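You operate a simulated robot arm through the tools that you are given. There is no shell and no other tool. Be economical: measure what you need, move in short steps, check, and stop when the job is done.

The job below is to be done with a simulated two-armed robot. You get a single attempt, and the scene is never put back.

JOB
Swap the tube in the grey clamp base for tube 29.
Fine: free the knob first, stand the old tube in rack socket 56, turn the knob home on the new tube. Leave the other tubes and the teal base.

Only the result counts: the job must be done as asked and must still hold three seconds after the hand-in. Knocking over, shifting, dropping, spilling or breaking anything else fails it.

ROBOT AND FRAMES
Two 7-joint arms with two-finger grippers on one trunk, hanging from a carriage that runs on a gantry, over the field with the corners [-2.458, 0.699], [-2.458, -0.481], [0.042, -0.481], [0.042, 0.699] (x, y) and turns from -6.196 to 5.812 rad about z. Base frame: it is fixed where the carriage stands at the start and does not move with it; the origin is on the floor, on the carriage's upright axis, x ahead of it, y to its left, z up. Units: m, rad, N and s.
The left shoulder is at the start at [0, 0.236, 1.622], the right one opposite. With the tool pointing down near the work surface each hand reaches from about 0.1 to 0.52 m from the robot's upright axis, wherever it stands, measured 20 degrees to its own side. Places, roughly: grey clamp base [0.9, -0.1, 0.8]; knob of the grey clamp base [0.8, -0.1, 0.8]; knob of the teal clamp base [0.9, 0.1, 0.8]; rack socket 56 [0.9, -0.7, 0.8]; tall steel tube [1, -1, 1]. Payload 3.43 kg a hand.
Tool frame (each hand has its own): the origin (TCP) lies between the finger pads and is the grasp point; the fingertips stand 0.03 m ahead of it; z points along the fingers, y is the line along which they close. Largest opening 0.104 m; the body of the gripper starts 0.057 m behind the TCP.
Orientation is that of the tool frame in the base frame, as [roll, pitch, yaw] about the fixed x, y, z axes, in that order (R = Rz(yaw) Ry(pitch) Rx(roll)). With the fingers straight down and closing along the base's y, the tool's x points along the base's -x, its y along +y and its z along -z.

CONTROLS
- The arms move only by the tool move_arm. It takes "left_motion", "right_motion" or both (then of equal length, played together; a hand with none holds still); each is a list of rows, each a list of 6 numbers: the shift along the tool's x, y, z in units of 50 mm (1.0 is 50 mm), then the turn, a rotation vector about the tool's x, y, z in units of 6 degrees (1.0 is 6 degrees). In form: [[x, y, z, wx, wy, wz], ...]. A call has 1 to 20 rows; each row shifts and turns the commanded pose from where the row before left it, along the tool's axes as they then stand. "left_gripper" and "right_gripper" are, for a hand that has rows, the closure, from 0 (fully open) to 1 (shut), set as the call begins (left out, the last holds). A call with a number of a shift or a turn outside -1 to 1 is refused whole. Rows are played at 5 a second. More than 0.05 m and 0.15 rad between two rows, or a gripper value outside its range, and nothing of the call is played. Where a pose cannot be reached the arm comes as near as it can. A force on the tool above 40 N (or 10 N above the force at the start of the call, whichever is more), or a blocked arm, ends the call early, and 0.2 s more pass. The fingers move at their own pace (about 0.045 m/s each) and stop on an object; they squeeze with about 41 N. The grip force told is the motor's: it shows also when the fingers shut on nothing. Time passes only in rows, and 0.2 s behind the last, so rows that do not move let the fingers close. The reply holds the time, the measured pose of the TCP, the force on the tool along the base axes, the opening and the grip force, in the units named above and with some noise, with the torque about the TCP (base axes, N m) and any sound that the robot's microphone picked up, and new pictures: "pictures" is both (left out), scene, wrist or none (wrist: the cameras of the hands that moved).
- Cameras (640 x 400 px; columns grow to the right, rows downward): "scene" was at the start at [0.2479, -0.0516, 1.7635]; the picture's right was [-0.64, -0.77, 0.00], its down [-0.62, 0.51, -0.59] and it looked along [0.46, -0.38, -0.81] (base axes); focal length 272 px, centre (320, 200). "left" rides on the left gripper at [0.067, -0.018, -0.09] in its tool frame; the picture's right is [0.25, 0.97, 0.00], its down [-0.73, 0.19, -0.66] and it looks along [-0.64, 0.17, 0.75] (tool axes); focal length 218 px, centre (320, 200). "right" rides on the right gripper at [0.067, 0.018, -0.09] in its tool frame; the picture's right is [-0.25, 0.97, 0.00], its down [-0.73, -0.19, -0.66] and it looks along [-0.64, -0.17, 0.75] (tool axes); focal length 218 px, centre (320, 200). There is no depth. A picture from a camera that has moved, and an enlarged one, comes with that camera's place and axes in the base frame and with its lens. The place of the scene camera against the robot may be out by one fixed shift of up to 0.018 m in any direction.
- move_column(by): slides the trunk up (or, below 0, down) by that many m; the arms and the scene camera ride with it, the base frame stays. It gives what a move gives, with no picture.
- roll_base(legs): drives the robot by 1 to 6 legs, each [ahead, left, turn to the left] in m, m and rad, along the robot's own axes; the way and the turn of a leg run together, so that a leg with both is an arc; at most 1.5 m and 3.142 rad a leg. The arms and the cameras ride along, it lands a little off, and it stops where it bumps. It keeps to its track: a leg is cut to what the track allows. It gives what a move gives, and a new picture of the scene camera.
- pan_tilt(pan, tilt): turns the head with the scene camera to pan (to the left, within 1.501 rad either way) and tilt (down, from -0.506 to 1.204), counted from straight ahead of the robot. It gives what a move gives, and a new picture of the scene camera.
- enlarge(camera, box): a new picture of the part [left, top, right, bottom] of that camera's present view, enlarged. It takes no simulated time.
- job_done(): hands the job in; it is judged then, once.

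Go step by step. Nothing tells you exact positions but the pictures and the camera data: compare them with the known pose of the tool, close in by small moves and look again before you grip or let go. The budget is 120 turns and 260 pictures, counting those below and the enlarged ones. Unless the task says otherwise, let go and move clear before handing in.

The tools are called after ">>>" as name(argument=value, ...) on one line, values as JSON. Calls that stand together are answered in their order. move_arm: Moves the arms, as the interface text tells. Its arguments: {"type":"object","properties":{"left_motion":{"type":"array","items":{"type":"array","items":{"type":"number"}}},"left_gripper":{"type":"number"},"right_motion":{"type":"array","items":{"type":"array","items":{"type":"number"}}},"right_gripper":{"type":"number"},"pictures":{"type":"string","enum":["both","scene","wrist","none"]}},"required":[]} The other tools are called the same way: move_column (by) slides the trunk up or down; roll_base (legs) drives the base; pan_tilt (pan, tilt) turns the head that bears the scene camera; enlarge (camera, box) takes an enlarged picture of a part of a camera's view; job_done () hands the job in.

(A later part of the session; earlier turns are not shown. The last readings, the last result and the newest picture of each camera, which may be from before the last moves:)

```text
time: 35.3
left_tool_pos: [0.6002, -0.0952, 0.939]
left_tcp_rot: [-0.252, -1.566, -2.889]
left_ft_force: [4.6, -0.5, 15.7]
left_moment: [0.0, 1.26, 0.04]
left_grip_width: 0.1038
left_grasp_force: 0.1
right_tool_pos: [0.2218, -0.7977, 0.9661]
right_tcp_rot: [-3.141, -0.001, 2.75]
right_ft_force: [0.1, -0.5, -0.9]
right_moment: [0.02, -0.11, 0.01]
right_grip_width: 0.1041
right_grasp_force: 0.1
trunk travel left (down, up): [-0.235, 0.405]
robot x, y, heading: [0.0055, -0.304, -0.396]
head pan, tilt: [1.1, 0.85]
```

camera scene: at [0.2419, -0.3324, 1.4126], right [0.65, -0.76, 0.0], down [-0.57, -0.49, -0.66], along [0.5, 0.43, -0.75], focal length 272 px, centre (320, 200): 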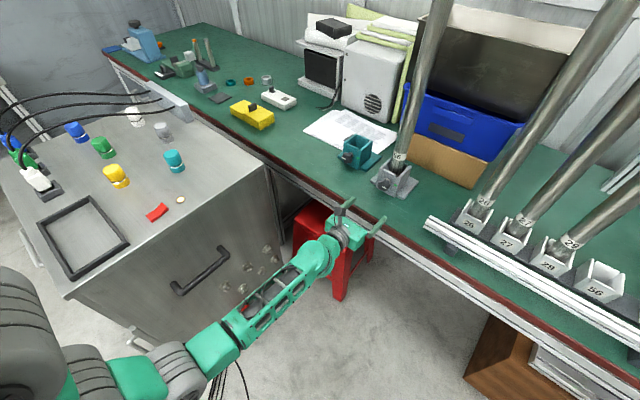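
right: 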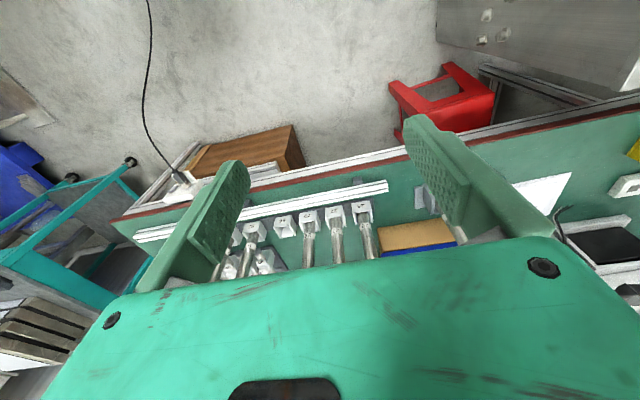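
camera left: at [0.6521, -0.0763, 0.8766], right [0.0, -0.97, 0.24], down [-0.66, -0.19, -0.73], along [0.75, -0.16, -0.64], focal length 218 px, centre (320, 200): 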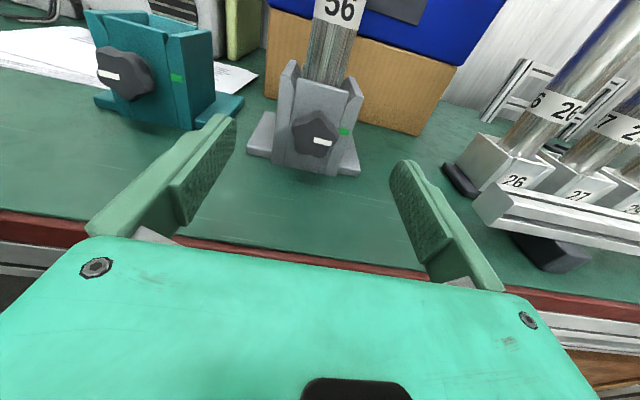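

There is an odd 15 N reading on the hand; I look at it.

>>> move_arm(left_motion=[[0, 0, 0, 0, 0, 0], [0, 0, 0, 0, 0, 0]])

>>> enlarge(camera="scene", box=[220, 120, 440, 320])

```text
time: 35.9
left_tool_pos: [0.603, -0.0944, 0.9351]
left_tcp_rot: [-2.849, -1.571, -0.293]
left_ft_force: [0.2, -0.8, -0.1]
left_moment: [0.0, -0.02, -0.03]
left_grip_width: 0.1039
left_grasp_force: 0.1
right_tool_pos: [0.2246, -0.7981, 0.9655]
right_tcp_rot: [3.141, 0.0, 2.751]
right_ft_force: [1.2, -0.7, 0.3]
right_moment: [0.02, 0.03, -0.04]
right_grip_width: 0.104
right_grasp_force: 0.1
trunk travel left (down, up): [-0.235, 0.405]
robot x, y, heading: [0.005, -0.3046, -0.386]
head pan, tilt: [1.1, 0.85]
camera scene: at [0.2428, -0.3322, 1.4729], right [0.65, -0.76, 0.0], down [-0.57, -0.49, -0.66], along [0.5, 0.43, -0.75], focal length 272 px, centre (320, 200)
camera left: at [0.5135, -0.0772, 1.0031], right [0.0, -0.97, 0.25], down [-0.66, -0.19, -0.73], along [0.75, -0.17, -0.64], focal length 218 px, centre (320, 200)
```

scene: 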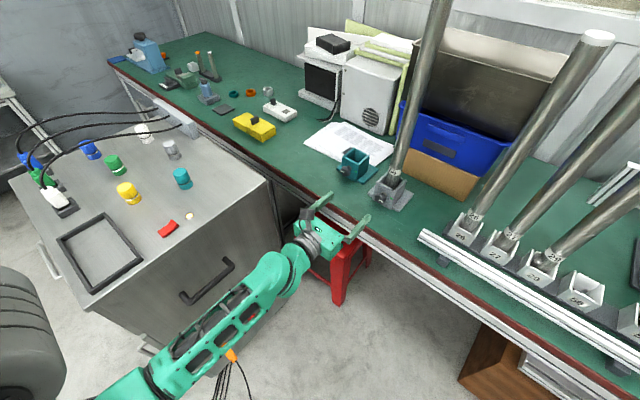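
left: 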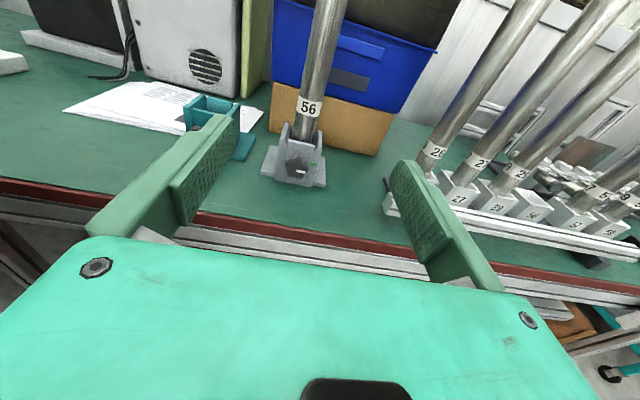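

```text
2.00 times, centred on (330, 220) of scene
camera zoom: at [0.2428, -0.3322, 1.4729], right [0.65, -0.76, 0.0], down [-0.57, -0.49, -0.66], along [0.5, 0.43, -0.75], focal length 544 px, centre (300, 160)
```

zoom: 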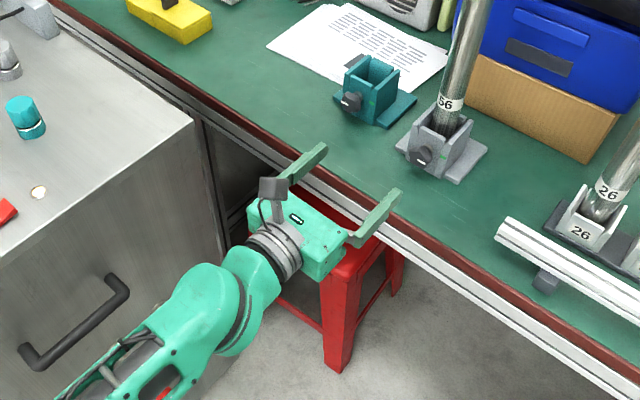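

That was only a passing reading. To gain reach I bring the shoulder closer: a little ahead, a turn right, then the trunk lower.

>>> roll_base(legs=[[0.03, 0.012, 0.0], [0.0, 0.0, -0.4]])

>>> move_column(by=-0.1)

>>> pan_tilt(pan=1.4, tilt=0.85)

```text
time: 37.9
left_tool_pos: [0.6683, -0.3468, 0.9341]
left_tcp_rot: [-3.073, -1.568, -0.473]
left_ft_force: [0.0, -0.1, 0.6]
left_moment: [0.0, -0.04, 0.0]
left_grip_width: 0.104
left_grasp_force: 0.0
right_tool_pos: [0.042, -0.8447, 0.9663]
right_tcp_rot: [3.141, -0.001, 2.345]
right_ft_force: [0.6, 0.7, 0.5]
right_moment: [0.0, 0.0, -0.02]
right_grip_width: 0.1041
right_grasp_force: 0.1
trunk travel left (down, up): [-0.235, 0.405]
robot x, y, heading: [0.0391, -0.2998, -0.796]
head pan, tilt: [1.1, 0.85]
camera scene: at [0.2442, -0.4275, 1.4726], right [0.3, -0.95, 0.0], down [-0.72, -0.22, -0.66], along [0.63, 0.2, -0.75], focal length 272 px, centre (320, 200)
```

scene: 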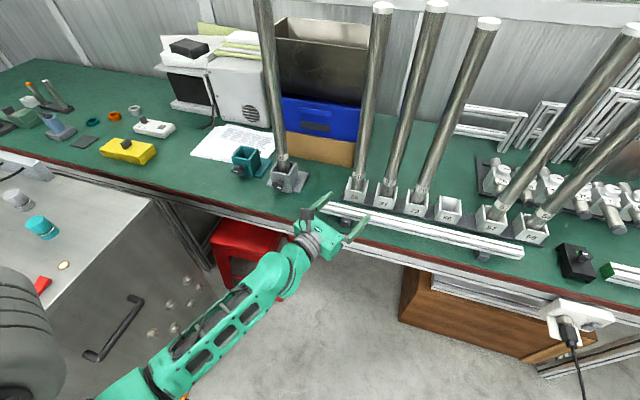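

```text
time: 39.3
left_tool_pos: [0.6668, -0.3467, 0.8334]
left_tcp_rot: [-3.055, -1.568, -0.494]
left_ft_force: [-0.9, -0.1, 0.3]
left_moment: [-0.03, -0.01, 0.02]
left_grip_width: 0.104
left_grasp_force: 0.0
right_tool_pos: [0.0421, -0.8438, 0.8643]
right_tcp_rot: [3.142, -0.002, 2.344]
right_ft_force: [-0.4, 0.0, -0.2]
right_moment: [0.01, 0.0, 0.01]
right_grip_width: 0.1042
right_grasp_force: 0.0
trunk travel left (down, up): [-0.135, 0.505]
robot x, y, heading: [0.0347, -0.3032, -0.794]
head pan, tilt: [1.1, 0.85]
```

```text
time: 40.1
left_tool_pos: [0.6676, -0.3478, 0.8334]
left_tcp_rot: [-3.058, -1.568, -0.491]
left_ft_force: [0.2, 0.1, -0.1]
left_moment: [-0.03, -0.03, 0.05]
left_grip_width: 0.1037
left_grasp_force: 0.0
right_tool_pos: [0.0414, -0.8454, 0.8661]
right_tcp_rot: [-3.141, 0.0, 2.346]
right_ft_force: [0.2, -0.4, -0.6]
right_moment: [-0.02, -0.03, -0.01]
right_grip_width: 0.104
right_grasp_force: 0.1
trunk travel left (down, up): [-0.135, 0.505]
robot x, y, heading: [0.0384, -0.3065, -0.799]
head pan, tilt: [1.4, 0.85]
camera scene: at [0.2341, -0.4065, 1.3727], right [0.57, -0.82, 0.0], down [-0.62, -0.43, -0.66], along [0.54, 0.37, -0.75], focal length 272 px, centre (320, 200)
```

scene: 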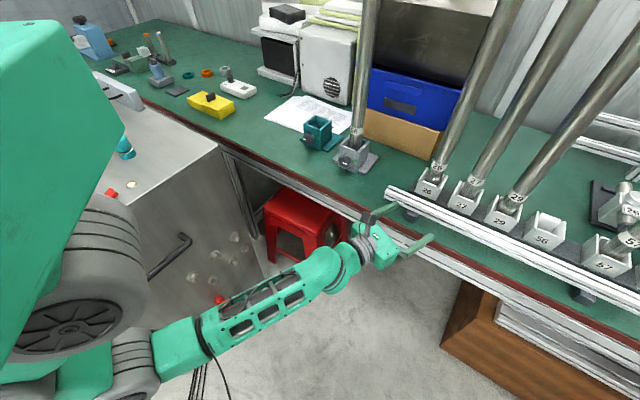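

I square the hand again and move it left to face the knob.

>>> move_arm(left_motion=[[0, 0, 0, 0.97, 0, 0], [0, 0, 0, 0.97, 0, 0], [0, 0, 0, 0.97, 0, 0], [0, 0, 0, 0.97, 0, 0], [0, -0.85, 0, 0, 0, 0], [0, -0.85, 0, 0, 0, 0], [0, -0.85, 0, 0, 0, 0], [0, -0.85, 0, 0, 0, 0], [0, -0.85, 0, 0, 0, 0], [0, -0.85, 0, 0, 0, 0]])

```text
time: 42.3
left_tool_pos: [0.666, -0.0938, 0.8333]
left_tcp_rot: [0.61, -1.571, 2.528]
left_ft_force: [0.6, -0.7, 0.5]
left_moment: [0.01, 0.01, -0.01]
left_grip_width: 0.1039
left_grasp_force: 0.1
right_tool_pos: [0.042, -0.8445, 0.8666]
right_tcp_rot: [3.141, 0.002, 2.345]
right_ft_force: [-0.3, 0.4, -0.5]
right_moment: [-0.01, 0.01, 0.03]
right_grip_width: 0.1038
right_grasp_force: 0.1
trunk travel left (down, up): [-0.135, 0.505]
robot x, y, heading: [0.0386, -0.3102, -0.803]
head pan, tilt: [1.4, 0.85]
camera scene: at [0.2343, -0.4063, 1.3727], right [0.57, -0.82, 0.0], down [-0.62, -0.43, -0.66], along [0.54, 0.37, -0.75], focal length 272 px, centre (320, 200)
camera left: at [0.5768, -0.0764, 0.9024], right [0.0, -0.97, 0.25], down [-0.66, -0.19, -0.73], along [0.75, -0.17, -0.64], focal length 218 px, centre (320, 200)
```

scene: 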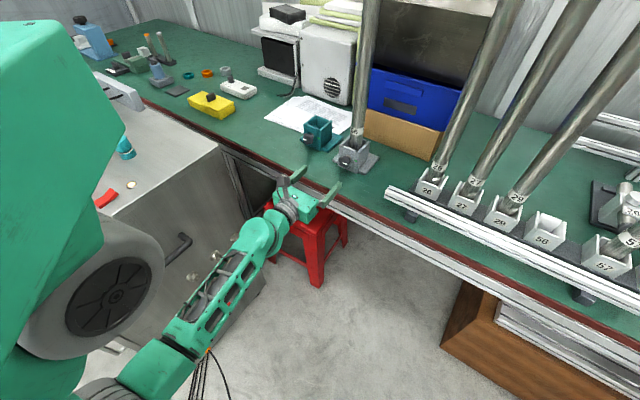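
left: 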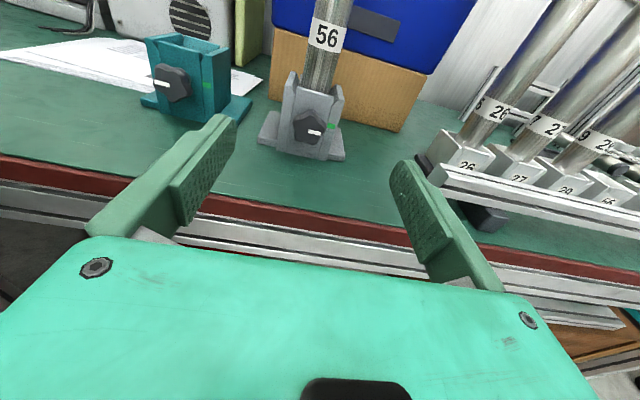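

Good accurate pose. I lower to knob height and creep forward, narrowing the fingers to about 70 mm.

>>> move_arm(left_motion=[[-0.37, -0.03, 0.3, 0, 0, 0], [-0.37, -0.03, 0.3, 0, 0, 0], [0, 0, 0.5, 0, 0, 0], [0, 0, 0.5, 0, 0, 0], [0, 0, 0.4, 0, 0, 0]], left_gripper=0.33)

>>> enlarge(camera="left", box=[200, 40, 440, 200])

>>> enlarge(camera="scene", box=[270, 110, 400, 230])

```text
time: 43.5
left_tool_pos: [0.7681, -0.093, 0.7989]
left_tcp_rot: [-2.532, -1.569, -0.61]
left_ft_force: [0.4, 0.1, -0.3]
left_moment: [0.01, -0.01, 0.04]
left_grip_width: 0.0696
left_grasp_force: 0.0
right_tool_pos: [0.0422, -0.8447, 0.8664]
right_tcp_rot: [3.141, 0.001, 2.346]
right_ft_force: [0.0, -0.4, 0.2]
right_moment: [-0.01, 0.01, 0.0]
right_grip_width: 0.104
right_grasp_force: 0.0
trunk travel left (down, up): [-0.135, 0.505]
robot x, y, heading: [0.0376, -0.2987, -0.795]
head pan, tilt: [1.4, 0.85]
camera scene: at [0.2345, -0.4065, 1.3728], right [0.57, -0.82, 0.0], down [-0.62, -0.43, -0.66], along [0.54, 0.37, -0.75], focal length 272 px, centre (320, 200)
camera left: at [0.679, -0.075, 0.8667], right [0.0, -0.97, 0.25], down [-0.66, -0.19, -0.73], along [0.75, -0.17, -0.64], focal length 218 px, centre (320, 200)
```

scene: 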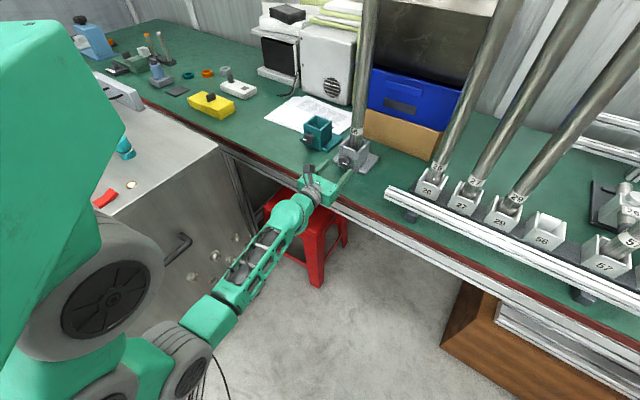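
left: 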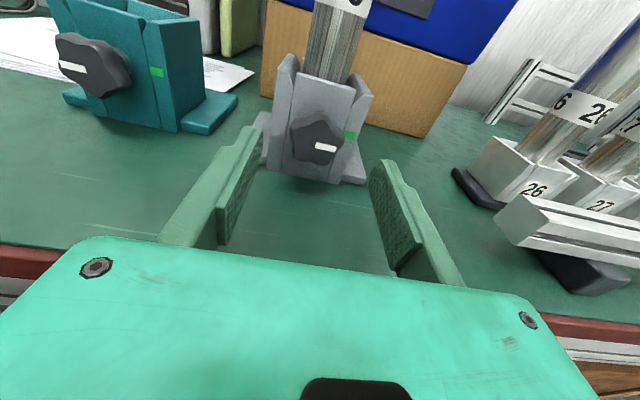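

```text
2.50 times, centred on (320, 120) of left
camera zoom: at [0.679, -0.075, 0.8667], right [0.0, -0.97, 0.25], down [-0.66, -0.19, -0.73], along [0.75, -0.17, -0.64], focal length 546 px, centre (320, 400)
```

zoom: 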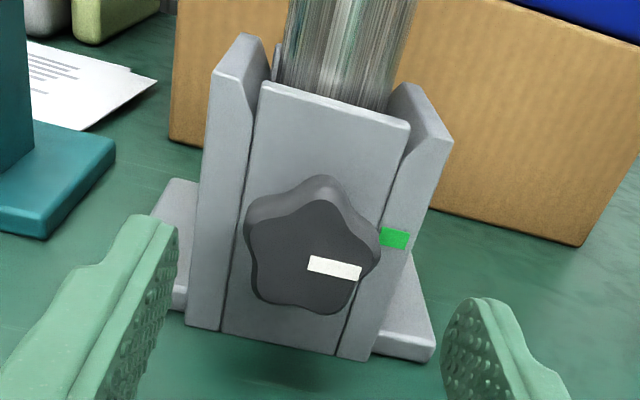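

```text
3.33 times, centred on (335, 170) of scene
camera zoom: at [0.2345, -0.4065, 1.3728], right [0.57, -0.82, 0.0], down [-0.62, -0.43, -0.66], along [0.54, 0.37, -0.75], focal length 906 px, centre (270, 300)
```

zoom: 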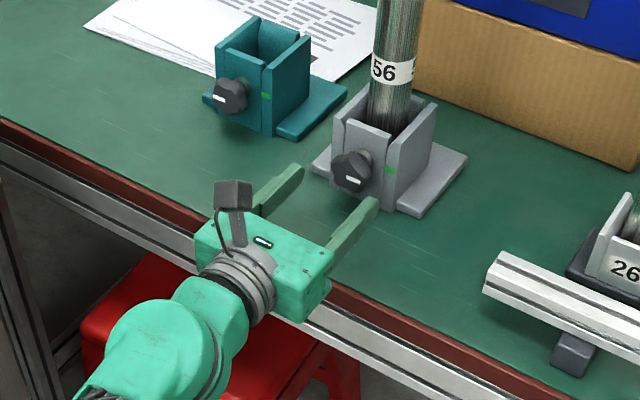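

Aligned: knob centre about [0.82, -0.091, 0.796]. I advance 40 mm so the fingers straddle the knob.

>>> move_arm(left_motion=[[-0.06, -0.03, 0.3, 0, 0, 0], [0, 0, 0.25, 0, 0, 0], [0, 0, 0.25, 0, 0, 0]], pictures="wrist")

>>> enlarge(camera="scene", box=[290, 120, 380, 210])

>>> enlarge(camera="left", box=[220, 60, 420, 220])

```text
time: 44.3
left_tool_pos: [0.8088, -0.0892, 0.7978]
left_tcp_rot: [-2.58, -1.57, -0.564]
left_ft_force: [-0.8, -0.2, -0.3]
left_moment: [0.01, 0.05, 0.01]
left_grip_width: 0.0701
left_grasp_force: 0.1
right_tool_pos: [0.0416, -0.844, 0.866]
right_tcp_rot: [3.141, 0.0, 2.345]
right_ft_force: [0.4, 0.1, -0.4]
right_moment: [-0.01, 0.01, 0.01]
right_grip_width: 0.1041
right_grasp_force: 0.0
trunk travel left (down, up): [-0.135, 0.505]
robot x, y, heading: [0.0387, -0.3058, -0.793]
head pan, tilt: [1.4, 0.85]
camera left: at [0.7193, -0.0722, 0.8655], right [0.0, -0.97, 0.25], down [-0.66, -0.19, -0.73], along [0.75, -0.17, -0.64], focal length 218 px, centre (320, 200)
```

left: 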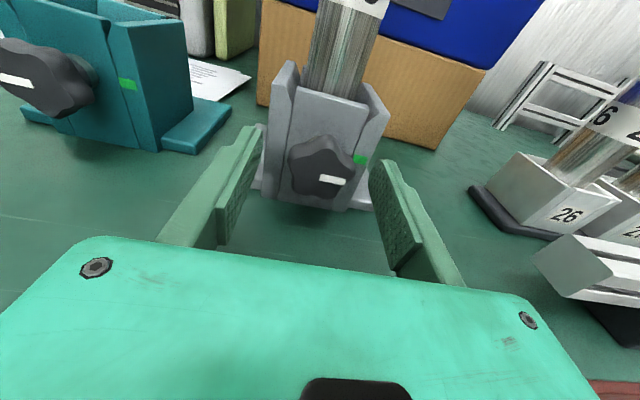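

```text
4.44 times, centred on (335, 165) of scene
camera zoom: at [0.2345, -0.4064, 1.3728], right [0.57, -0.82, 0.0], down [-0.62, -0.43, -0.66], along [0.54, 0.37, -0.75], focal length 1208 px, centre (253, 356)
```

zoom: 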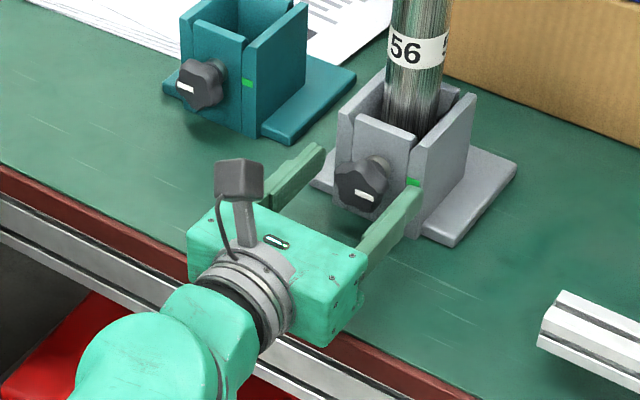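

```text
2.50 times, centred on (320, 140) of left
camera zoom: at [0.7193, -0.0722, 0.8655], right [0.0, -0.97, 0.25], down [-0.66, -0.19, -0.73], along [0.75, -0.17, -0.64], focal length 546 px, centre (320, 350)
```

zoom: 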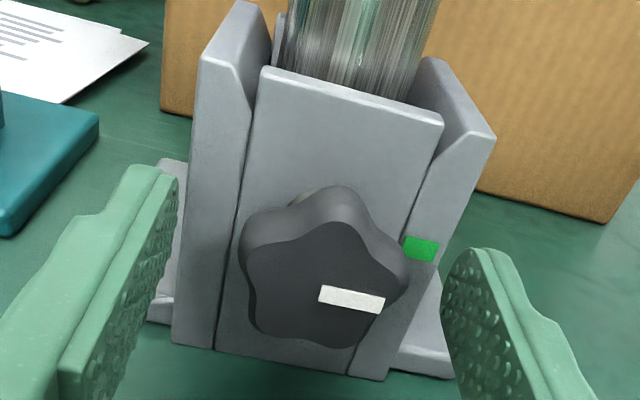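

Fingers straddle the knob, centred. I close on it.

>>> move_arm(left_motion=[[0, 0, 0, 0, 0, 0], [0, 0, 0, 0, 0, 0], [0, 0, 0, 0, 0, 0], [0, 0, 0, 0, 0, 0]], left_gripper=1.0, pictures="wrist")

>>> enlarge(camera="left", box=[220, 60, 420, 220])

```text
time: 45.3
left_tool_pos: [0.8074, -0.0904, 0.7967]
left_tcp_rot: [-2.765, -1.57, -0.379]
left_ft_force: [1.7, -3.3, -0.9]
left_moment: [0.0, 0.06, 0.12]
left_grip_width: 0.0384
left_grasp_force: 45.2
right_tool_pos: [0.0428, -0.8438, 0.8662]
right_tcp_rot: [3.141, 0.0, 2.347]
right_ft_force: [-0.6, -0.1, 0.2]
right_moment: [0.0, 0.0, 0.03]
right_grip_width: 0.104
right_grasp_force: 0.0
trunk travel left (down, up): [-0.135, 0.505]
robot x, y, heading: [0.0386, -0.2993, -0.795]
head pan, tilt: [1.4, 0.85]
camera left: at [0.7188, -0.073, 0.8651], right [0.0, -0.97, 0.25], down [-0.66, -0.19, -0.73], along [0.75, -0.17, -0.64], focal length 218 px, centre (320, 200)
```

left: 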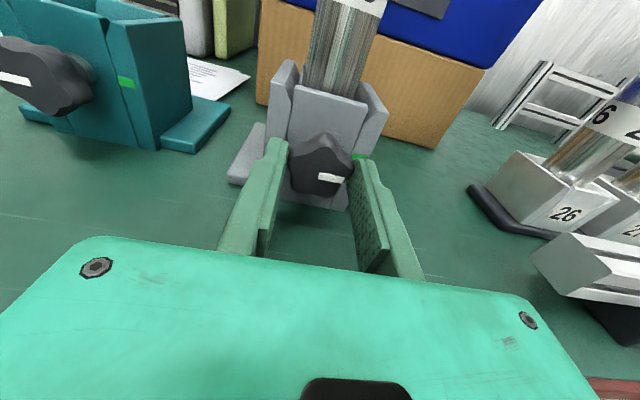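

```text
2.50 times, centred on (320, 140) of left
camera zoom: at [0.7188, -0.073, 0.8651], right [0.0, -0.97, 0.25], down [-0.66, -0.19, -0.73], along [0.75, -0.17, -0.64], focal length 546 px, centre (320, 350)
```

zoom: 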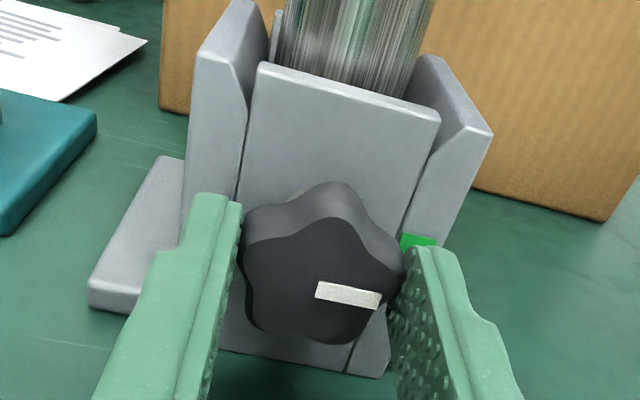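

Gripped at 38 mm. I turn counter-clockwise (free) in part and check.

>>> move_arm(left_motion=[[0, 0, 0, 0, 0, -1], [0, 0, 0, 0, 0, -1], [0, 0, 0, 0, 0, -1], [0, 0, 0, 0, 0, -1], [0, 0, 0, 0, 0, -1], [0, 0, 0, 0, 0, -1], [0, 0, 0, 0, 0, -1]], pictures="both")

```text
time: 46.9
left_tool_pos: [0.809, -0.0886, 0.7959]
left_tcp_rot: [1.569, -0.837, 1.569]
left_ft_force: [-8.8, -5.3, 14.4]
left_moment: [-0.02, -0.51, 0.31]
left_grip_width: 0.0382
left_grasp_force: 44.6
right_tool_pos: [0.0413, -0.8443, 0.8664]
right_tcp_rot: [3.142, 0.001, 2.346]
right_ft_force: [0.7, 0.8, 0.6]
right_moment: [0.05, -0.03, -0.01]
right_grip_width: 0.104
right_grasp_force: 0.0
trunk travel left (down, up): [-0.135, 0.505]
robot x, y, heading: [0.0419, -0.2998, -0.793]
head pan, tilt: [1.4, 0.85]
camera scene: at [0.2339, -0.407, 1.3728], right [0.57, -0.82, 0.0], down [-0.62, -0.43, -0.66], along [0.54, 0.37, -0.75], focal length 272 px, centre (320, 200)
camera left: at [0.7187, -0.0307, 0.8351], right [0.0, -0.55, 0.84], down [-0.66, -0.63, -0.42], along [0.75, -0.55, -0.36], focal length 218 px, centre (320, 200)
```

scene: 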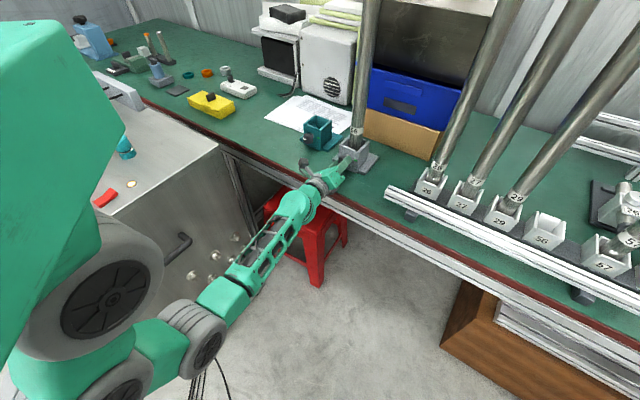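
left: 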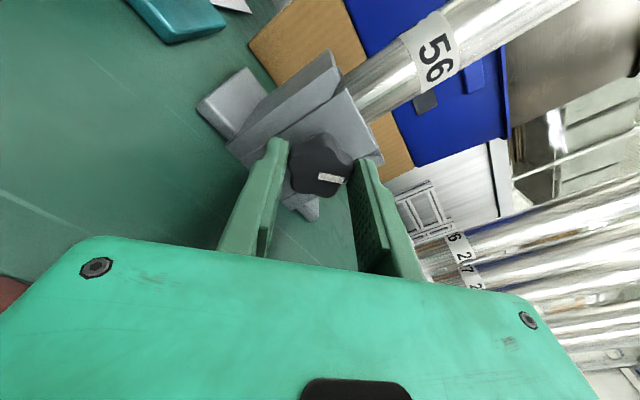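

The knob turns with the hand. I continue in small steps watching the force.

>>> move_arm(left_motion=[[0, 0, 0, 0, 0, -1], [0, 0, 0, 0, 0, -1], [0, 0, 0, 0, 0, -1]], pictures="none")

>>> enlarge(camera="scene", box=[290, 120, 380, 210])

```text
time: 47.7
left_tool_pos: [0.8096, -0.0799, 0.8006]
left_tcp_rot: [1.564, -0.533, 1.575]
left_ft_force: [-10.5, 17.4, 33.7]
left_moment: [3.35, 5.1, -3.5]
left_grip_width: 0.0384
left_grasp_force: 45.0
right_tool_pos: [0.0435, -0.8387, 0.8629]
right_tcp_rot: [3.137, -0.003, 2.346]
right_ft_force: [0.2, -0.6, 0.2]
right_moment: [-0.01, 0.03, 0.02]
right_grip_width: 0.104
right_grasp_force: 0.0
trunk travel left (down, up): [-0.135, 0.505]
robot x, y, heading: [0.0393, -0.3062, -0.795]
head pan, tilt: [1.4, 0.85]
```

```text
4.44 times, centred on (335, 165) of scene
camera zoom: at [0.2346, -0.4022, 1.3726], right [0.57, -0.82, 0.0], down [-0.62, -0.42, -0.66], along [0.54, 0.38, -0.75], focal length 1208 px, centre (253, 356)
```

zoom: 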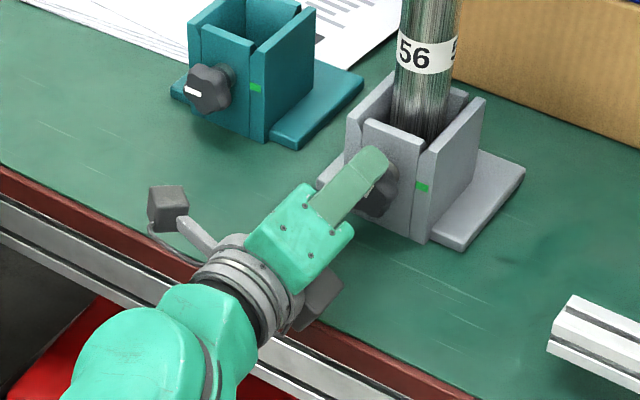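

The gripper's corner touched the table near 60°. I turn back to the safe angle, check, and will re-grip in strokes.

>>> move_arm(left_motion=[[0, 0, 0, 0, 0, 1], [0, 0, 0, 0, 0, 1], [0, 0, 0, 0, 0, 0.5]], pictures="wrist")

```text
time: 48.5
left_tool_pos: [0.808, -0.0812, 0.8033]
left_tcp_rot: [1.555, -0.792, 1.582]
left_ft_force: [-18.2, 18.1, 32.5]
left_moment: [-0.17, -0.39, 0.52]
left_grip_width: 0.0384
left_grasp_force: 44.8
right_tool_pos: [0.0426, -0.839, 0.864]
right_tcp_rot: [3.139, -0.004, 2.348]
right_ft_force: [1.2, -0.1, 0.4]
right_moment: [0.01, -0.03, 0.01]
right_grip_width: 0.1043
right_grasp_force: 0.1
trunk travel left (down, up): [-0.135, 0.505]
robot x, y, heading: [0.0362, -0.3027, -0.794]
head pan, tilt: [1.4, 0.85]
camera left: at [0.7195, -0.0221, 0.8384], right [-0.01, -0.51, 0.86], down [-0.65, -0.65, -0.39], along [0.76, -0.56, -0.33], focal length 218 px, centre (320, 200)
```

left: 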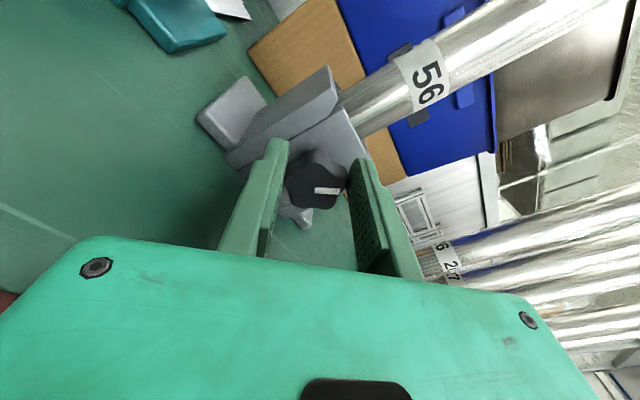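

Forces remain from the slip in the grip; I open the fingers to relieve them.

>>> move_arm(left_motion=[[0, 0, 0, 0, 0, 0], [0, 0, 0, 0, 0, 0], [0, 0, 0, 0, 0, 0]], left_gripper=0.36, pictures="wrist")

>>> enlarge(camera="scene", box=[290, 120, 380, 210])

```text
time: 49.3
left_tool_pos: [0.8075, -0.0878, 0.7961]
left_tcp_rot: [1.57, -0.787, 1.571]
left_ft_force: [-10.2, 6.7, 23.6]
left_moment: [0.95, 2.19, -0.22]
left_grip_width: 0.0665
left_grasp_force: 0.1
right_tool_pos: [0.0426, -0.8415, 0.8656]
right_tcp_rot: [3.139, -0.002, 2.346]
right_ft_force: [-0.5, -0.2, -0.5]
right_moment: [-0.03, -0.01, -0.01]
right_grip_width: 0.1038
right_grasp_force: 0.0
trunk travel left (down, up): [-0.135, 0.505]
robot x, y, heading: [0.0407, -0.306, -0.796]
head pan, tilt: [1.4, 0.85]
camera left: at [0.7194, -0.026, 0.8327], right [0.0, -0.51, 0.86], down [-0.66, -0.65, -0.38], along [0.75, -0.57, -0.33], focal length 218 px, centre (320, 200)
```

left: 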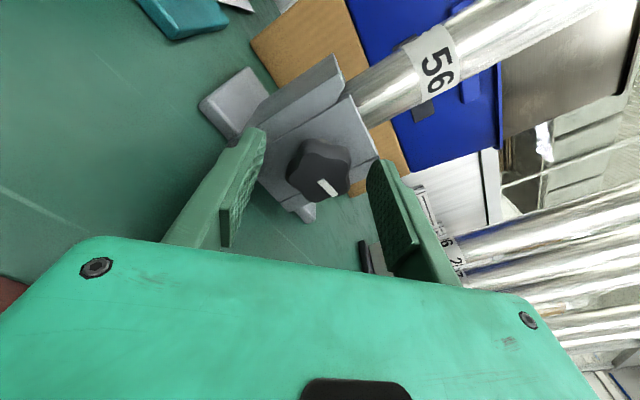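

```text
4.44 times, centred on (335, 165) of scene
camera zoom: at [0.2342, -0.4049, 1.3725], right [0.57, -0.82, 0.0], down [-0.62, -0.42, -0.66], along [0.54, 0.38, -0.75], focal length 1208 px, centre (253, 356)
```

zoom: 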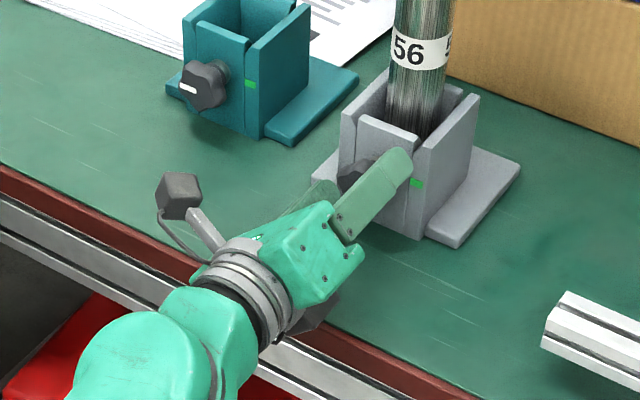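

The clamp did not move. I rotate the open hand back the other way around the knob for the next stroke, backed out 6 mm for table clearance.

>>> move_arm(left_motion=[[0, 0, -0.12, 0, 0, 1], [0, 0, 0, 0, 0, 1], [0, 0, 0, 0, 0, 1], [0, 0, 0, 0, 0, 1], [0, 0, 0, 0, 0, 1], [0, 0, 0, 0, 0, 1], [0, 0, 0, 0, 0, 1], [0, 0, 0, 0, 0, 1], [0, 0, 0, 0, 0, 0], [0, 0, 0, 0, 0, 0]], pictures="wrist")

>>> enlarge(camera="left", box=[220, 60, 420, 220])

```text
time: 51.5
left_tool_pos: [0.8022, -0.0878, 0.7939]
left_tcp_rot: [-1.613, -1.515, -1.531]
left_ft_force: [0.3, 0.3, 0.8]
left_moment: [0.02, -0.01, 0.01]
left_grip_width: 0.0664
left_grasp_force: 0.2
right_tool_pos: [0.0412, -0.844, 0.8649]
right_tcp_rot: [3.142, -0.001, 2.344]
right_ft_force: [0.4, -0.8, 0.4]
right_moment: [0.0, 0.0, 0.0]
right_grip_width: 0.1039
right_grasp_force: 0.2
trunk travel left (down, up): [-0.135, 0.505]
robot x, y, heading: [0.0378, -0.3031, -0.796]
head pan, tilt: [1.4, 0.85]
camera left: at [0.7124, -0.0738, 0.8631], right [0.0, -0.98, 0.2], down [-0.66, -0.15, -0.74], along [0.75, -0.13, -0.65], focal length 218 px, centre (320, 200)
```

left: 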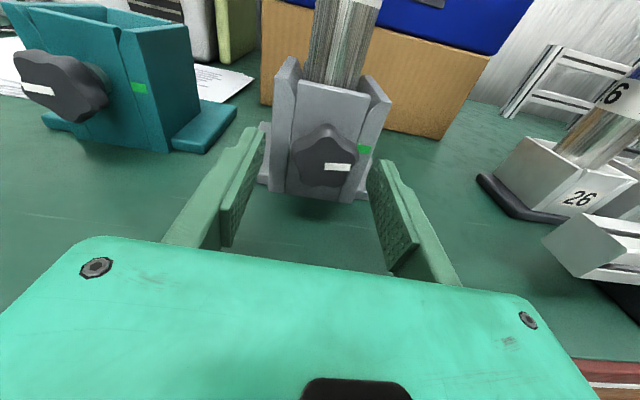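

```text
2.50 times, centred on (320, 140) of left
camera zoom: at [0.7124, -0.0738, 0.8631], right [0.0, -0.98, 0.2], down [-0.66, -0.15, -0.74], along [0.75, -0.13, -0.65], focal length 546 px, centre (320, 350)
```

zoom: 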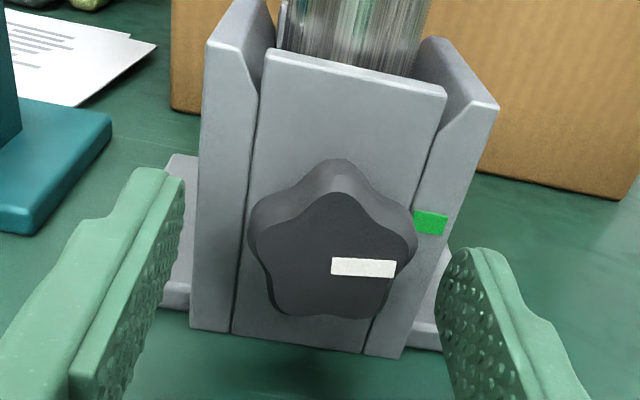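

The knob seems nearly back at home: either my slip rolled it back or it springs. I recentre, start from a positive angle, regrip and turn within the clear range, then release to test.

>>> move_arm(left_motion=[[0.06, 0.04, 0.04, 0, 0, 1], [0, 0, 0, 0, 0, 1], [0, 0, 0, 0, 0, 1], [0, 0, 0, 0, 0, 1], [0, 0, 0, 0, 0, 1], [0, 0, 0, 0, 0, 1]], pictures="none")

>>> move_arm(left_motion=[[0, 0, 0, 0, 0, 0], [0, 0, 0, 0, 0, 0], [0, 0, 0, 0, 0, 0], [0, 0, 0, 0, 0, 0]], left_gripper=1.0, pictures="wrist")

```text
time: 52.9
left_tool_pos: [0.8034, -0.0905, 0.7967]
left_tcp_rot: [-1.575, -0.888, -1.569]
left_ft_force: [0.0, 0.1, 0.6]
left_moment: [0.01, 0.0, 0.02]
left_grip_width: 0.0666
left_grasp_force: 0.0
right_tool_pos: [0.0431, -0.8442, 0.866]
right_tcp_rot: [-3.141, 0.001, 2.346]
right_ft_force: [-0.8, 0.4, -0.9]
right_moment: [0.0, 0.03, -0.02]
right_grip_width: 0.1041
right_grasp_force: 0.1
trunk travel left (down, up): [-0.135, 0.505]
robot x, y, heading: [0.0396, -0.3049, -0.8]
head pan, tilt: [1.4, 0.85]
```

```text
time: 53.9
left_tool_pos: [0.8038, -0.0912, 0.7968]
left_tcp_rot: [-1.579, -0.891, -1.567]
left_ft_force: [3.8, -3.8, -6.2]
left_moment: [-0.01, -0.11, -0.2]
left_grip_width: 0.0387
left_grasp_force: 44.6
right_tool_pos: [0.0414, -0.8456, 0.8662]
right_tcp_rot: [-3.141, 0.001, 2.346]
right_ft_force: [-0.6, 0.1, 0.2]
right_moment: [-0.06, -0.03, 0.03]
right_grip_width: 0.1039
right_grasp_force: 0.1
trunk travel left (down, up): [-0.135, 0.505]
robot x, y, heading: [0.0378, -0.3034, -0.797]
head pan, tilt: [1.4, 0.85]
camera left: at [0.7136, -0.1205, 0.8604], right [0.0, -0.91, -0.41], down [-0.66, 0.31, -0.68], along [0.75, 0.27, -0.6], focal length 218 px, centre (320, 200)
```

left: 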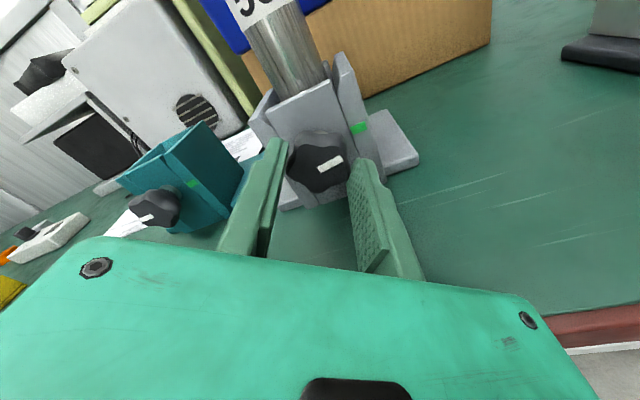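

Gripped at +39°. Turning about 78° counter-clockwise, in two parts.

>>> move_arm(left_motion=[[0, 0, 0, 0, 0, -1], [0, 0, 0, 0, 0, -1], [0, 0, 0, 0, 0, -1], [0, 0, 0, 0, 0, -1], [0, 0, 0, 0, 0, -1], [0, 0, 0, 0, 0, -1], [0, 0, 0, 0, 0, -1]], pictures="none")

>>> move_arm(left_motion=[[0, 0, 0, 0, 0, -1], [0, 0, 0, 0, 0, -1], [0, 0, 0, 0, 0, -1], [0, 0, 0, 0, 0, -1], [0, 0, 0, 0, 0, -1], [0, 0, 0, 0, 0, -0.5]], pictures="wrist")

```text
time: 55.5
left_tool_pos: [0.8034, -0.0904, 0.7978]
left_tcp_rot: [1.614, -1.518, 1.527]
left_ft_force: [-3.4, -1.5, -0.9]
left_moment: [-0.01, -0.12, 0.17]
left_grip_width: 0.0386
left_grasp_force: 45.4
right_tool_pos: [0.0413, -0.8447, 0.8661]
right_tcp_rot: [-3.141, -0.002, 2.346]
right_ft_force: [-0.3, -0.3, 0.9]
right_moment: [0.04, 0.0, -0.01]
right_grip_width: 0.1043
right_grasp_force: 0.0
trunk travel left (down, up): [-0.135, 0.505]
robot x, y, heading: [0.0395, -0.3016, -0.797]
head pan, tilt: [1.4, 0.85]
```

```text
time: 56.9
left_tool_pos: [0.8023, -0.0891, 0.7963]
left_tcp_rot: [1.577, -0.942, 1.566]
left_ft_force: [-2.0, 4.6, -3.5]
left_moment: [-0.03, -0.12, -0.08]
left_grip_width: 0.0387
left_grasp_force: 44.7
right_tool_pos: [0.0424, -0.844, 0.8661]
right_tcp_rot: [-3.14, -0.002, 2.345]
right_ft_force: [0.4, -0.7, -0.9]
right_moment: [-0.01, 0.02, 0.03]
right_grip_width: 0.104
right_grasp_force: 0.1
trunk travel left (down, up): [-0.135, 0.505]
robot x, y, heading: [0.0338, -0.3042, -0.794]
head pan, tilt: [1.4, 0.85]
camera left: at [0.7136, -0.0355, 0.8412], right [0.0, -0.63, 0.77], down [-0.66, -0.58, -0.48], along [0.75, -0.51, -0.42], focal length 218 px, centre (320, 200)
```

left: 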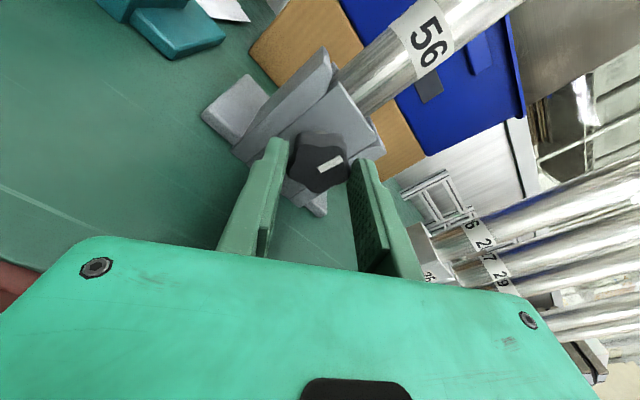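

Smooth turn. I release here and check whether the knob stays.

>>> move_arm(left_motion=[[0, 0, 0, 0, 0, 0], [0, 0, 0, 0, 0, 0], [0, 0, 0, 0, 0, 0]], left_gripper=0.36, pictures="wrist")

>>> enlarge(camera="left", box=[220, 60, 420, 220])

```text
time: 57.7
left_tool_pos: [0.8042, -0.0908, 0.7967]
left_tcp_rot: [1.576, -0.943, 1.567]
left_ft_force: [-0.7, 0.2, -0.5]
left_moment: [0.01, 0.01, 0.01]
left_grip_width: 0.0668
left_grasp_force: 0.1
right_tool_pos: [0.0414, -0.8438, 0.8654]
right_tcp_rot: [-3.142, 0.001, 2.344]
right_ft_force: [-0.7, 0.7, 0.8]
right_moment: [-0.02, 0.03, 0.01]
right_grip_width: 0.104
right_grasp_force: 0.0
trunk travel left (down, up): [-0.135, 0.505]
robot x, y, heading: [0.0416, -0.3035, -0.792]
head pan, tilt: [1.4, 0.85]
camera left: at [0.7147, -0.0367, 0.8421], right [0.0, -0.63, 0.77], down [-0.66, -0.58, -0.48], along [0.75, -0.51, -0.42], focal length 218 px, centre (320, 200)
```

left: 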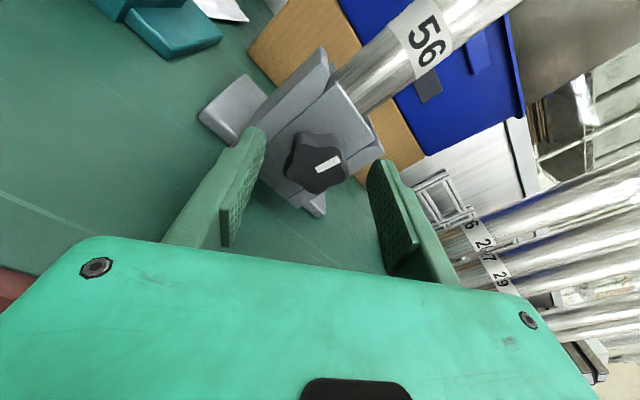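

```text
2.50 times, centred on (320, 140) of left
camera zoom: at [0.7147, -0.0367, 0.8421], right [0.0, -0.63, 0.77], down [-0.66, -0.58, -0.48], along [0.75, -0.51, -0.42], focal length 546 px, centre (320, 350)
```

zoom: 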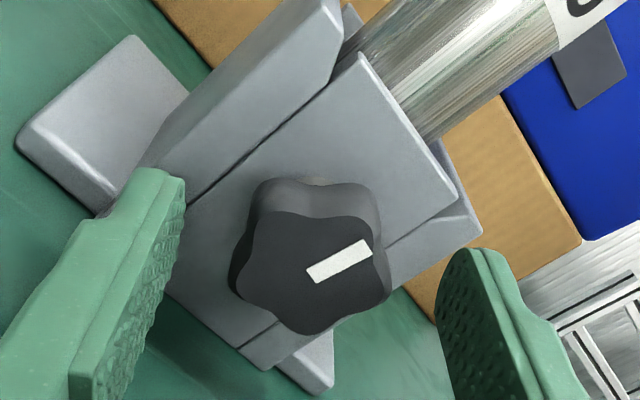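

The knob stays (mark now pointing up, ~85°). I repeat the stroke.

>>> move_arm(left_motion=[[0, 0, 0, 0, 0, 1], [0, 0, 0, 0, 0, 1], [0, 0, 0, 0, 0, 1], [0, 0, 0, 0, 0, 1], [0, 0, 0, 0, 0, 1], [0, 0, 0, 0, 0, 1], [0, 0, 0, 0, 0, 1], [0, 0, 0, 0, 0, 1], [0, 0, 0, 0, 0, 1], [0, 0, 0, 0, 0, 1], [0, 0, 0, 0, 0, 1], [0, 0, 0, 0, 0, 1], [0, 0, 0, 0, 0, 1]], pictures="none")

>>> move_arm(left_motion=[[0, 0, 0, 0, 0, 0], [0, 0, 0, 0, 0, 0], [0, 0, 0, 0, 0, 0], [0, 0, 0, 0, 0, 0]], left_gripper=1.0, pictures="none")

>>> move_arm(left_motion=[[0, 0, 0, 0, 0, -1], [0, 0, 0, 0, 0, -1], [0, 0, 0, 0, 0, -1], [0, 0, 0, 0, 0, -1], [0, 0, 0, 0, 0, -1], [0, 0, 0, 0, 0, -1], [0, 0, 0, 0, 0, -1], [0, 0, 0, 0, 0, -1], [0, 0, 0, 0, 0, -1], [0, 0, 0, 0, 0, -1], [0, 0, 0, 0, 0, -1], [0, 0, 0, 0, 0, -1], [0, 0, 0, 0, 0, -1]], pictures="none")

>>> enlarge(camera="left", box=[220, 60, 420, 220])

```text
time: 60.5
left_tool_pos: [0.8032, -0.0914, 0.796]
left_tcp_rot: [-1.574, -0.833, -1.57]
left_ft_force: [0.1, 0.2, -0.3]
left_moment: [0.02, -0.03, 0.02]
left_grip_width: 0.0665
left_grasp_force: 0.0
right_tool_pos: [0.0416, -0.8445, 0.8664]
right_tcp_rot: [3.141, 0.0, 2.347]
right_ft_force: [0.3, -0.3, 0.4]
right_moment: [0.02, 0.02, -0.02]
right_grip_width: 0.104
right_grasp_force: 0.1
trunk travel left (down, up): [-0.135, 0.505]
robot x, y, heading: [0.0381, -0.3003, -0.794]
head pan, tilt: [1.4, 0.85]
```

```text
time: 61.5
left_tool_pos: [0.8032, -0.0903, 0.7958]
left_tcp_rot: [-1.577, -0.836, -1.569]
left_ft_force: [4.7, -2.5, -7.1]
left_moment: [0.0, -0.07, -0.28]
left_grip_width: 0.0381
left_grasp_force: 45.8
right_tool_pos: [0.0434, -0.8457, 0.8658]
right_tcp_rot: [-3.141, 0.003, 2.344]
right_ft_force: [0.4, 0.1, 0.5]
right_moment: [-0.01, -0.03, 0.03]
right_grip_width: 0.104
right_grasp_force: 0.2
trunk travel left (down, up): [-0.135, 0.505]
robot x, y, heading: [0.0395, -0.3021, -0.797]
head pan, tilt: [1.4, 0.85]
```

```text
time: 64.3
left_tool_pos: [0.8027, -0.0889, 0.7964]
left_tcp_rot: [1.579, -0.942, 1.564]
left_ft_force: [13.2, 4.3, -18.1]
left_moment: [0.05, 0.13, -0.02]
left_grip_width: 0.0382
left_grasp_force: 44.8
right_tool_pos: [0.0432, -0.8434, 0.8659]
right_tcp_rot: [-3.14, -0.001, 2.345]
right_ft_force: [0.2, -0.4, -0.3]
right_moment: [0.02, 0.01, -0.01]
right_grip_width: 0.104
right_grasp_force: 0.0
trunk travel left (down, up): [-0.135, 0.505]
robot x, y, heading: [0.0413, -0.3004, -0.8]
head pan, tilt: [1.4, 0.85]
```

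```text
2.50 times, centred on (320, 140) of left
camera zoom: at [0.7137, -0.0357, 0.8413], right [0.0, -0.63, 0.77], down [-0.66, -0.58, -0.47], along [0.75, -0.51, -0.42], focal length 546 px, centre (320, 350)
```

zoom: 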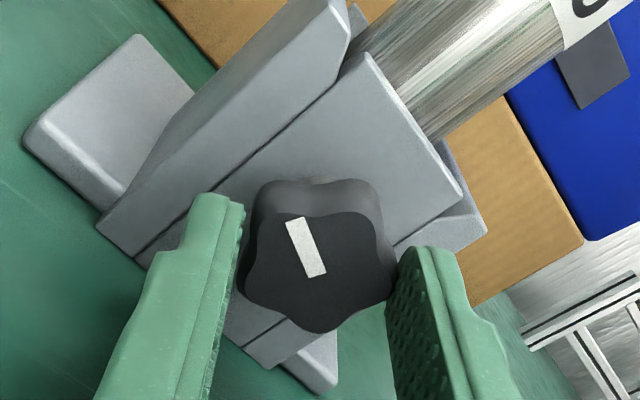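

Mark now at ~160°. One more short stroke to match the free position (180°, as on the teal base).

>>> move_arm(left_motion=[[0, 0, 0, 0, 0, 0], [0, 0, 0, 0, 0, 0], [0, 0, 0, 0, 0, 1], [0, 0, 0, 0, 0, 1], [0, 0, 0, 0, 0, 1], [0, 0, 0, 0, 0, 1]], left_gripper=0.36, pictures="none")

>>> move_arm(left_motion=[[0, 0, 0, 0, 0, 0], [0, 0, 0, 0, 0, 0], [0, 0, 0, 0, 0, 0], [0, 0, 0, 0, 0, 0], [0, 0, 0, 0, 0, -1], [0, 0, 0, 0, 0, -1], [0, 0, 0, 0, 0, -1], [0, 0, 0, 0, 0, -0.7]], left_gripper=1.0, pictures="none")

>>> move_arm(left_motion=[[0, 0, 0, 0, 0, 0], [0, 0, 0, 0, 0, 0], [0, 0, 0, 0, 0, 1], [0, 0, 0, 0, 0, 1], [0, 0, 0, 0, 0, 1], [0, 0, 0, 0, 0, 1], [0, 0, 0, 0, 0, 1], [0, 0, 0, 0, 0, 1]], left_gripper=0.36, pictures="wrist")

>>> enlarge(camera="left", box=[220, 60, 420, 220])

```text
time: 65.7
left_tool_pos: [0.8035, -0.0907, 0.7972]
left_tcp_rot: [1.58, -1.364, 1.559]
left_ft_force: [-0.8, 0.7, -0.3]
left_moment: [0.01, -0.02, 0.02]
left_grip_width: 0.0668
left_grasp_force: 0.2
right_tool_pos: [0.0408, -0.8446, 0.8653]
right_tcp_rot: [3.141, 0.0, 2.346]
right_ft_force: [-0.1, -0.2, 1.0]
right_moment: [-0.01, 0.0, -0.02]
right_grip_width: 0.104
right_grasp_force: 0.0
trunk travel left (down, up): [-0.135, 0.505]
robot x, y, heading: [0.0381, -0.3006, -0.797]
head pan, tilt: [1.4, 0.85]
```

```text
time: 67.5
left_tool_pos: [0.8032, -0.0899, 0.7964]
left_tcp_rot: [1.577, -0.976, 1.568]
left_ft_force: [-0.7, 4.2, 2.0]
left_moment: [0.01, -0.14, -0.37]
left_grip_width: 0.0385
left_grasp_force: 45.5
right_tool_pos: [0.0422, -0.8431, 0.8649]
right_tcp_rot: [-3.141, 0.0, 2.344]
right_ft_force: [-0.1, 0.2, 0.1]
right_moment: [0.01, 0.01, -0.04]
right_grip_width: 0.104
right_grasp_force: 0.1
trunk travel left (down, up): [-0.135, 0.505]
robot x, y, heading: [0.0381, -0.3019, -0.797]
head pan, tilt: [1.4, 0.85]
```

```text
time: 69.3
left_tool_pos: [0.8037, -0.0905, 0.7973]
left_tcp_rot: [-1.627, -1.535, -1.514]
left_ft_force: [-0.5, -0.3, -0.5]
left_moment: [0.0, -0.03, 0.0]
left_grip_width: 0.0665
left_grasp_force: 0.0
right_tool_pos: [0.0415, -0.8453, 0.8643]
right_tcp_rot: [3.14, 0.0, 2.346]
right_ft_force: [0.8, 0.1, -0.5]
right_moment: [-0.02, 0.01, 0.0]
right_grip_width: 0.104
right_grasp_force: 0.2
trunk travel left (down, up): [-0.135, 0.505]
robot x, y, heading: [0.038, -0.3009, -0.794]
head pan, tilt: [1.4, 0.85]
camera left: at [0.7147, -0.0754, 0.8663], right [0.0, -0.98, 0.22], down [-0.66, -0.16, -0.73], along [0.75, -0.15, -0.64], focal length 218 px, centre (320, 200)
```

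left: 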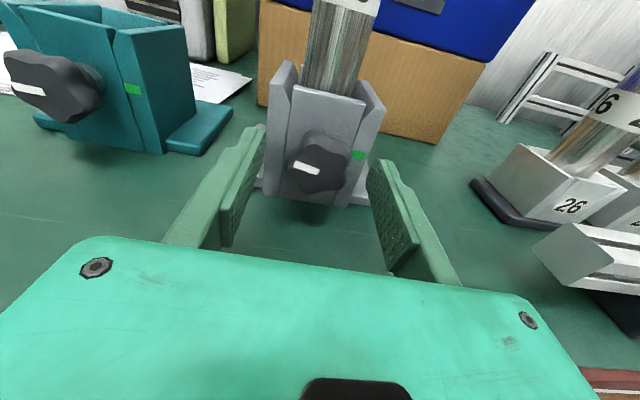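

```text
2.50 times, centred on (320, 140) of left
camera zoom: at [0.7147, -0.0754, 0.8663], right [0.0, -0.98, 0.22], down [-0.66, -0.16, -0.73], along [0.75, -0.15, -0.64], focal length 546 px, centre (320, 350)
```

zoom: 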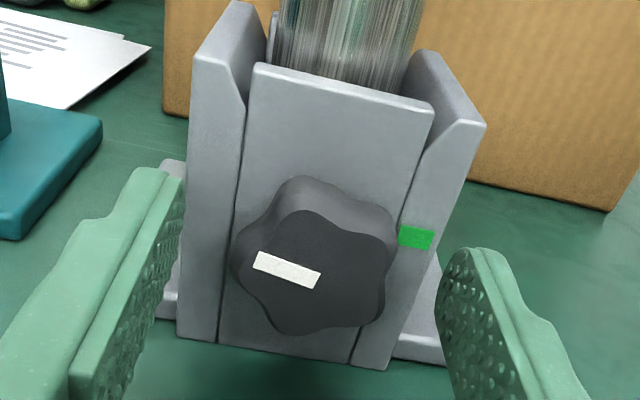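

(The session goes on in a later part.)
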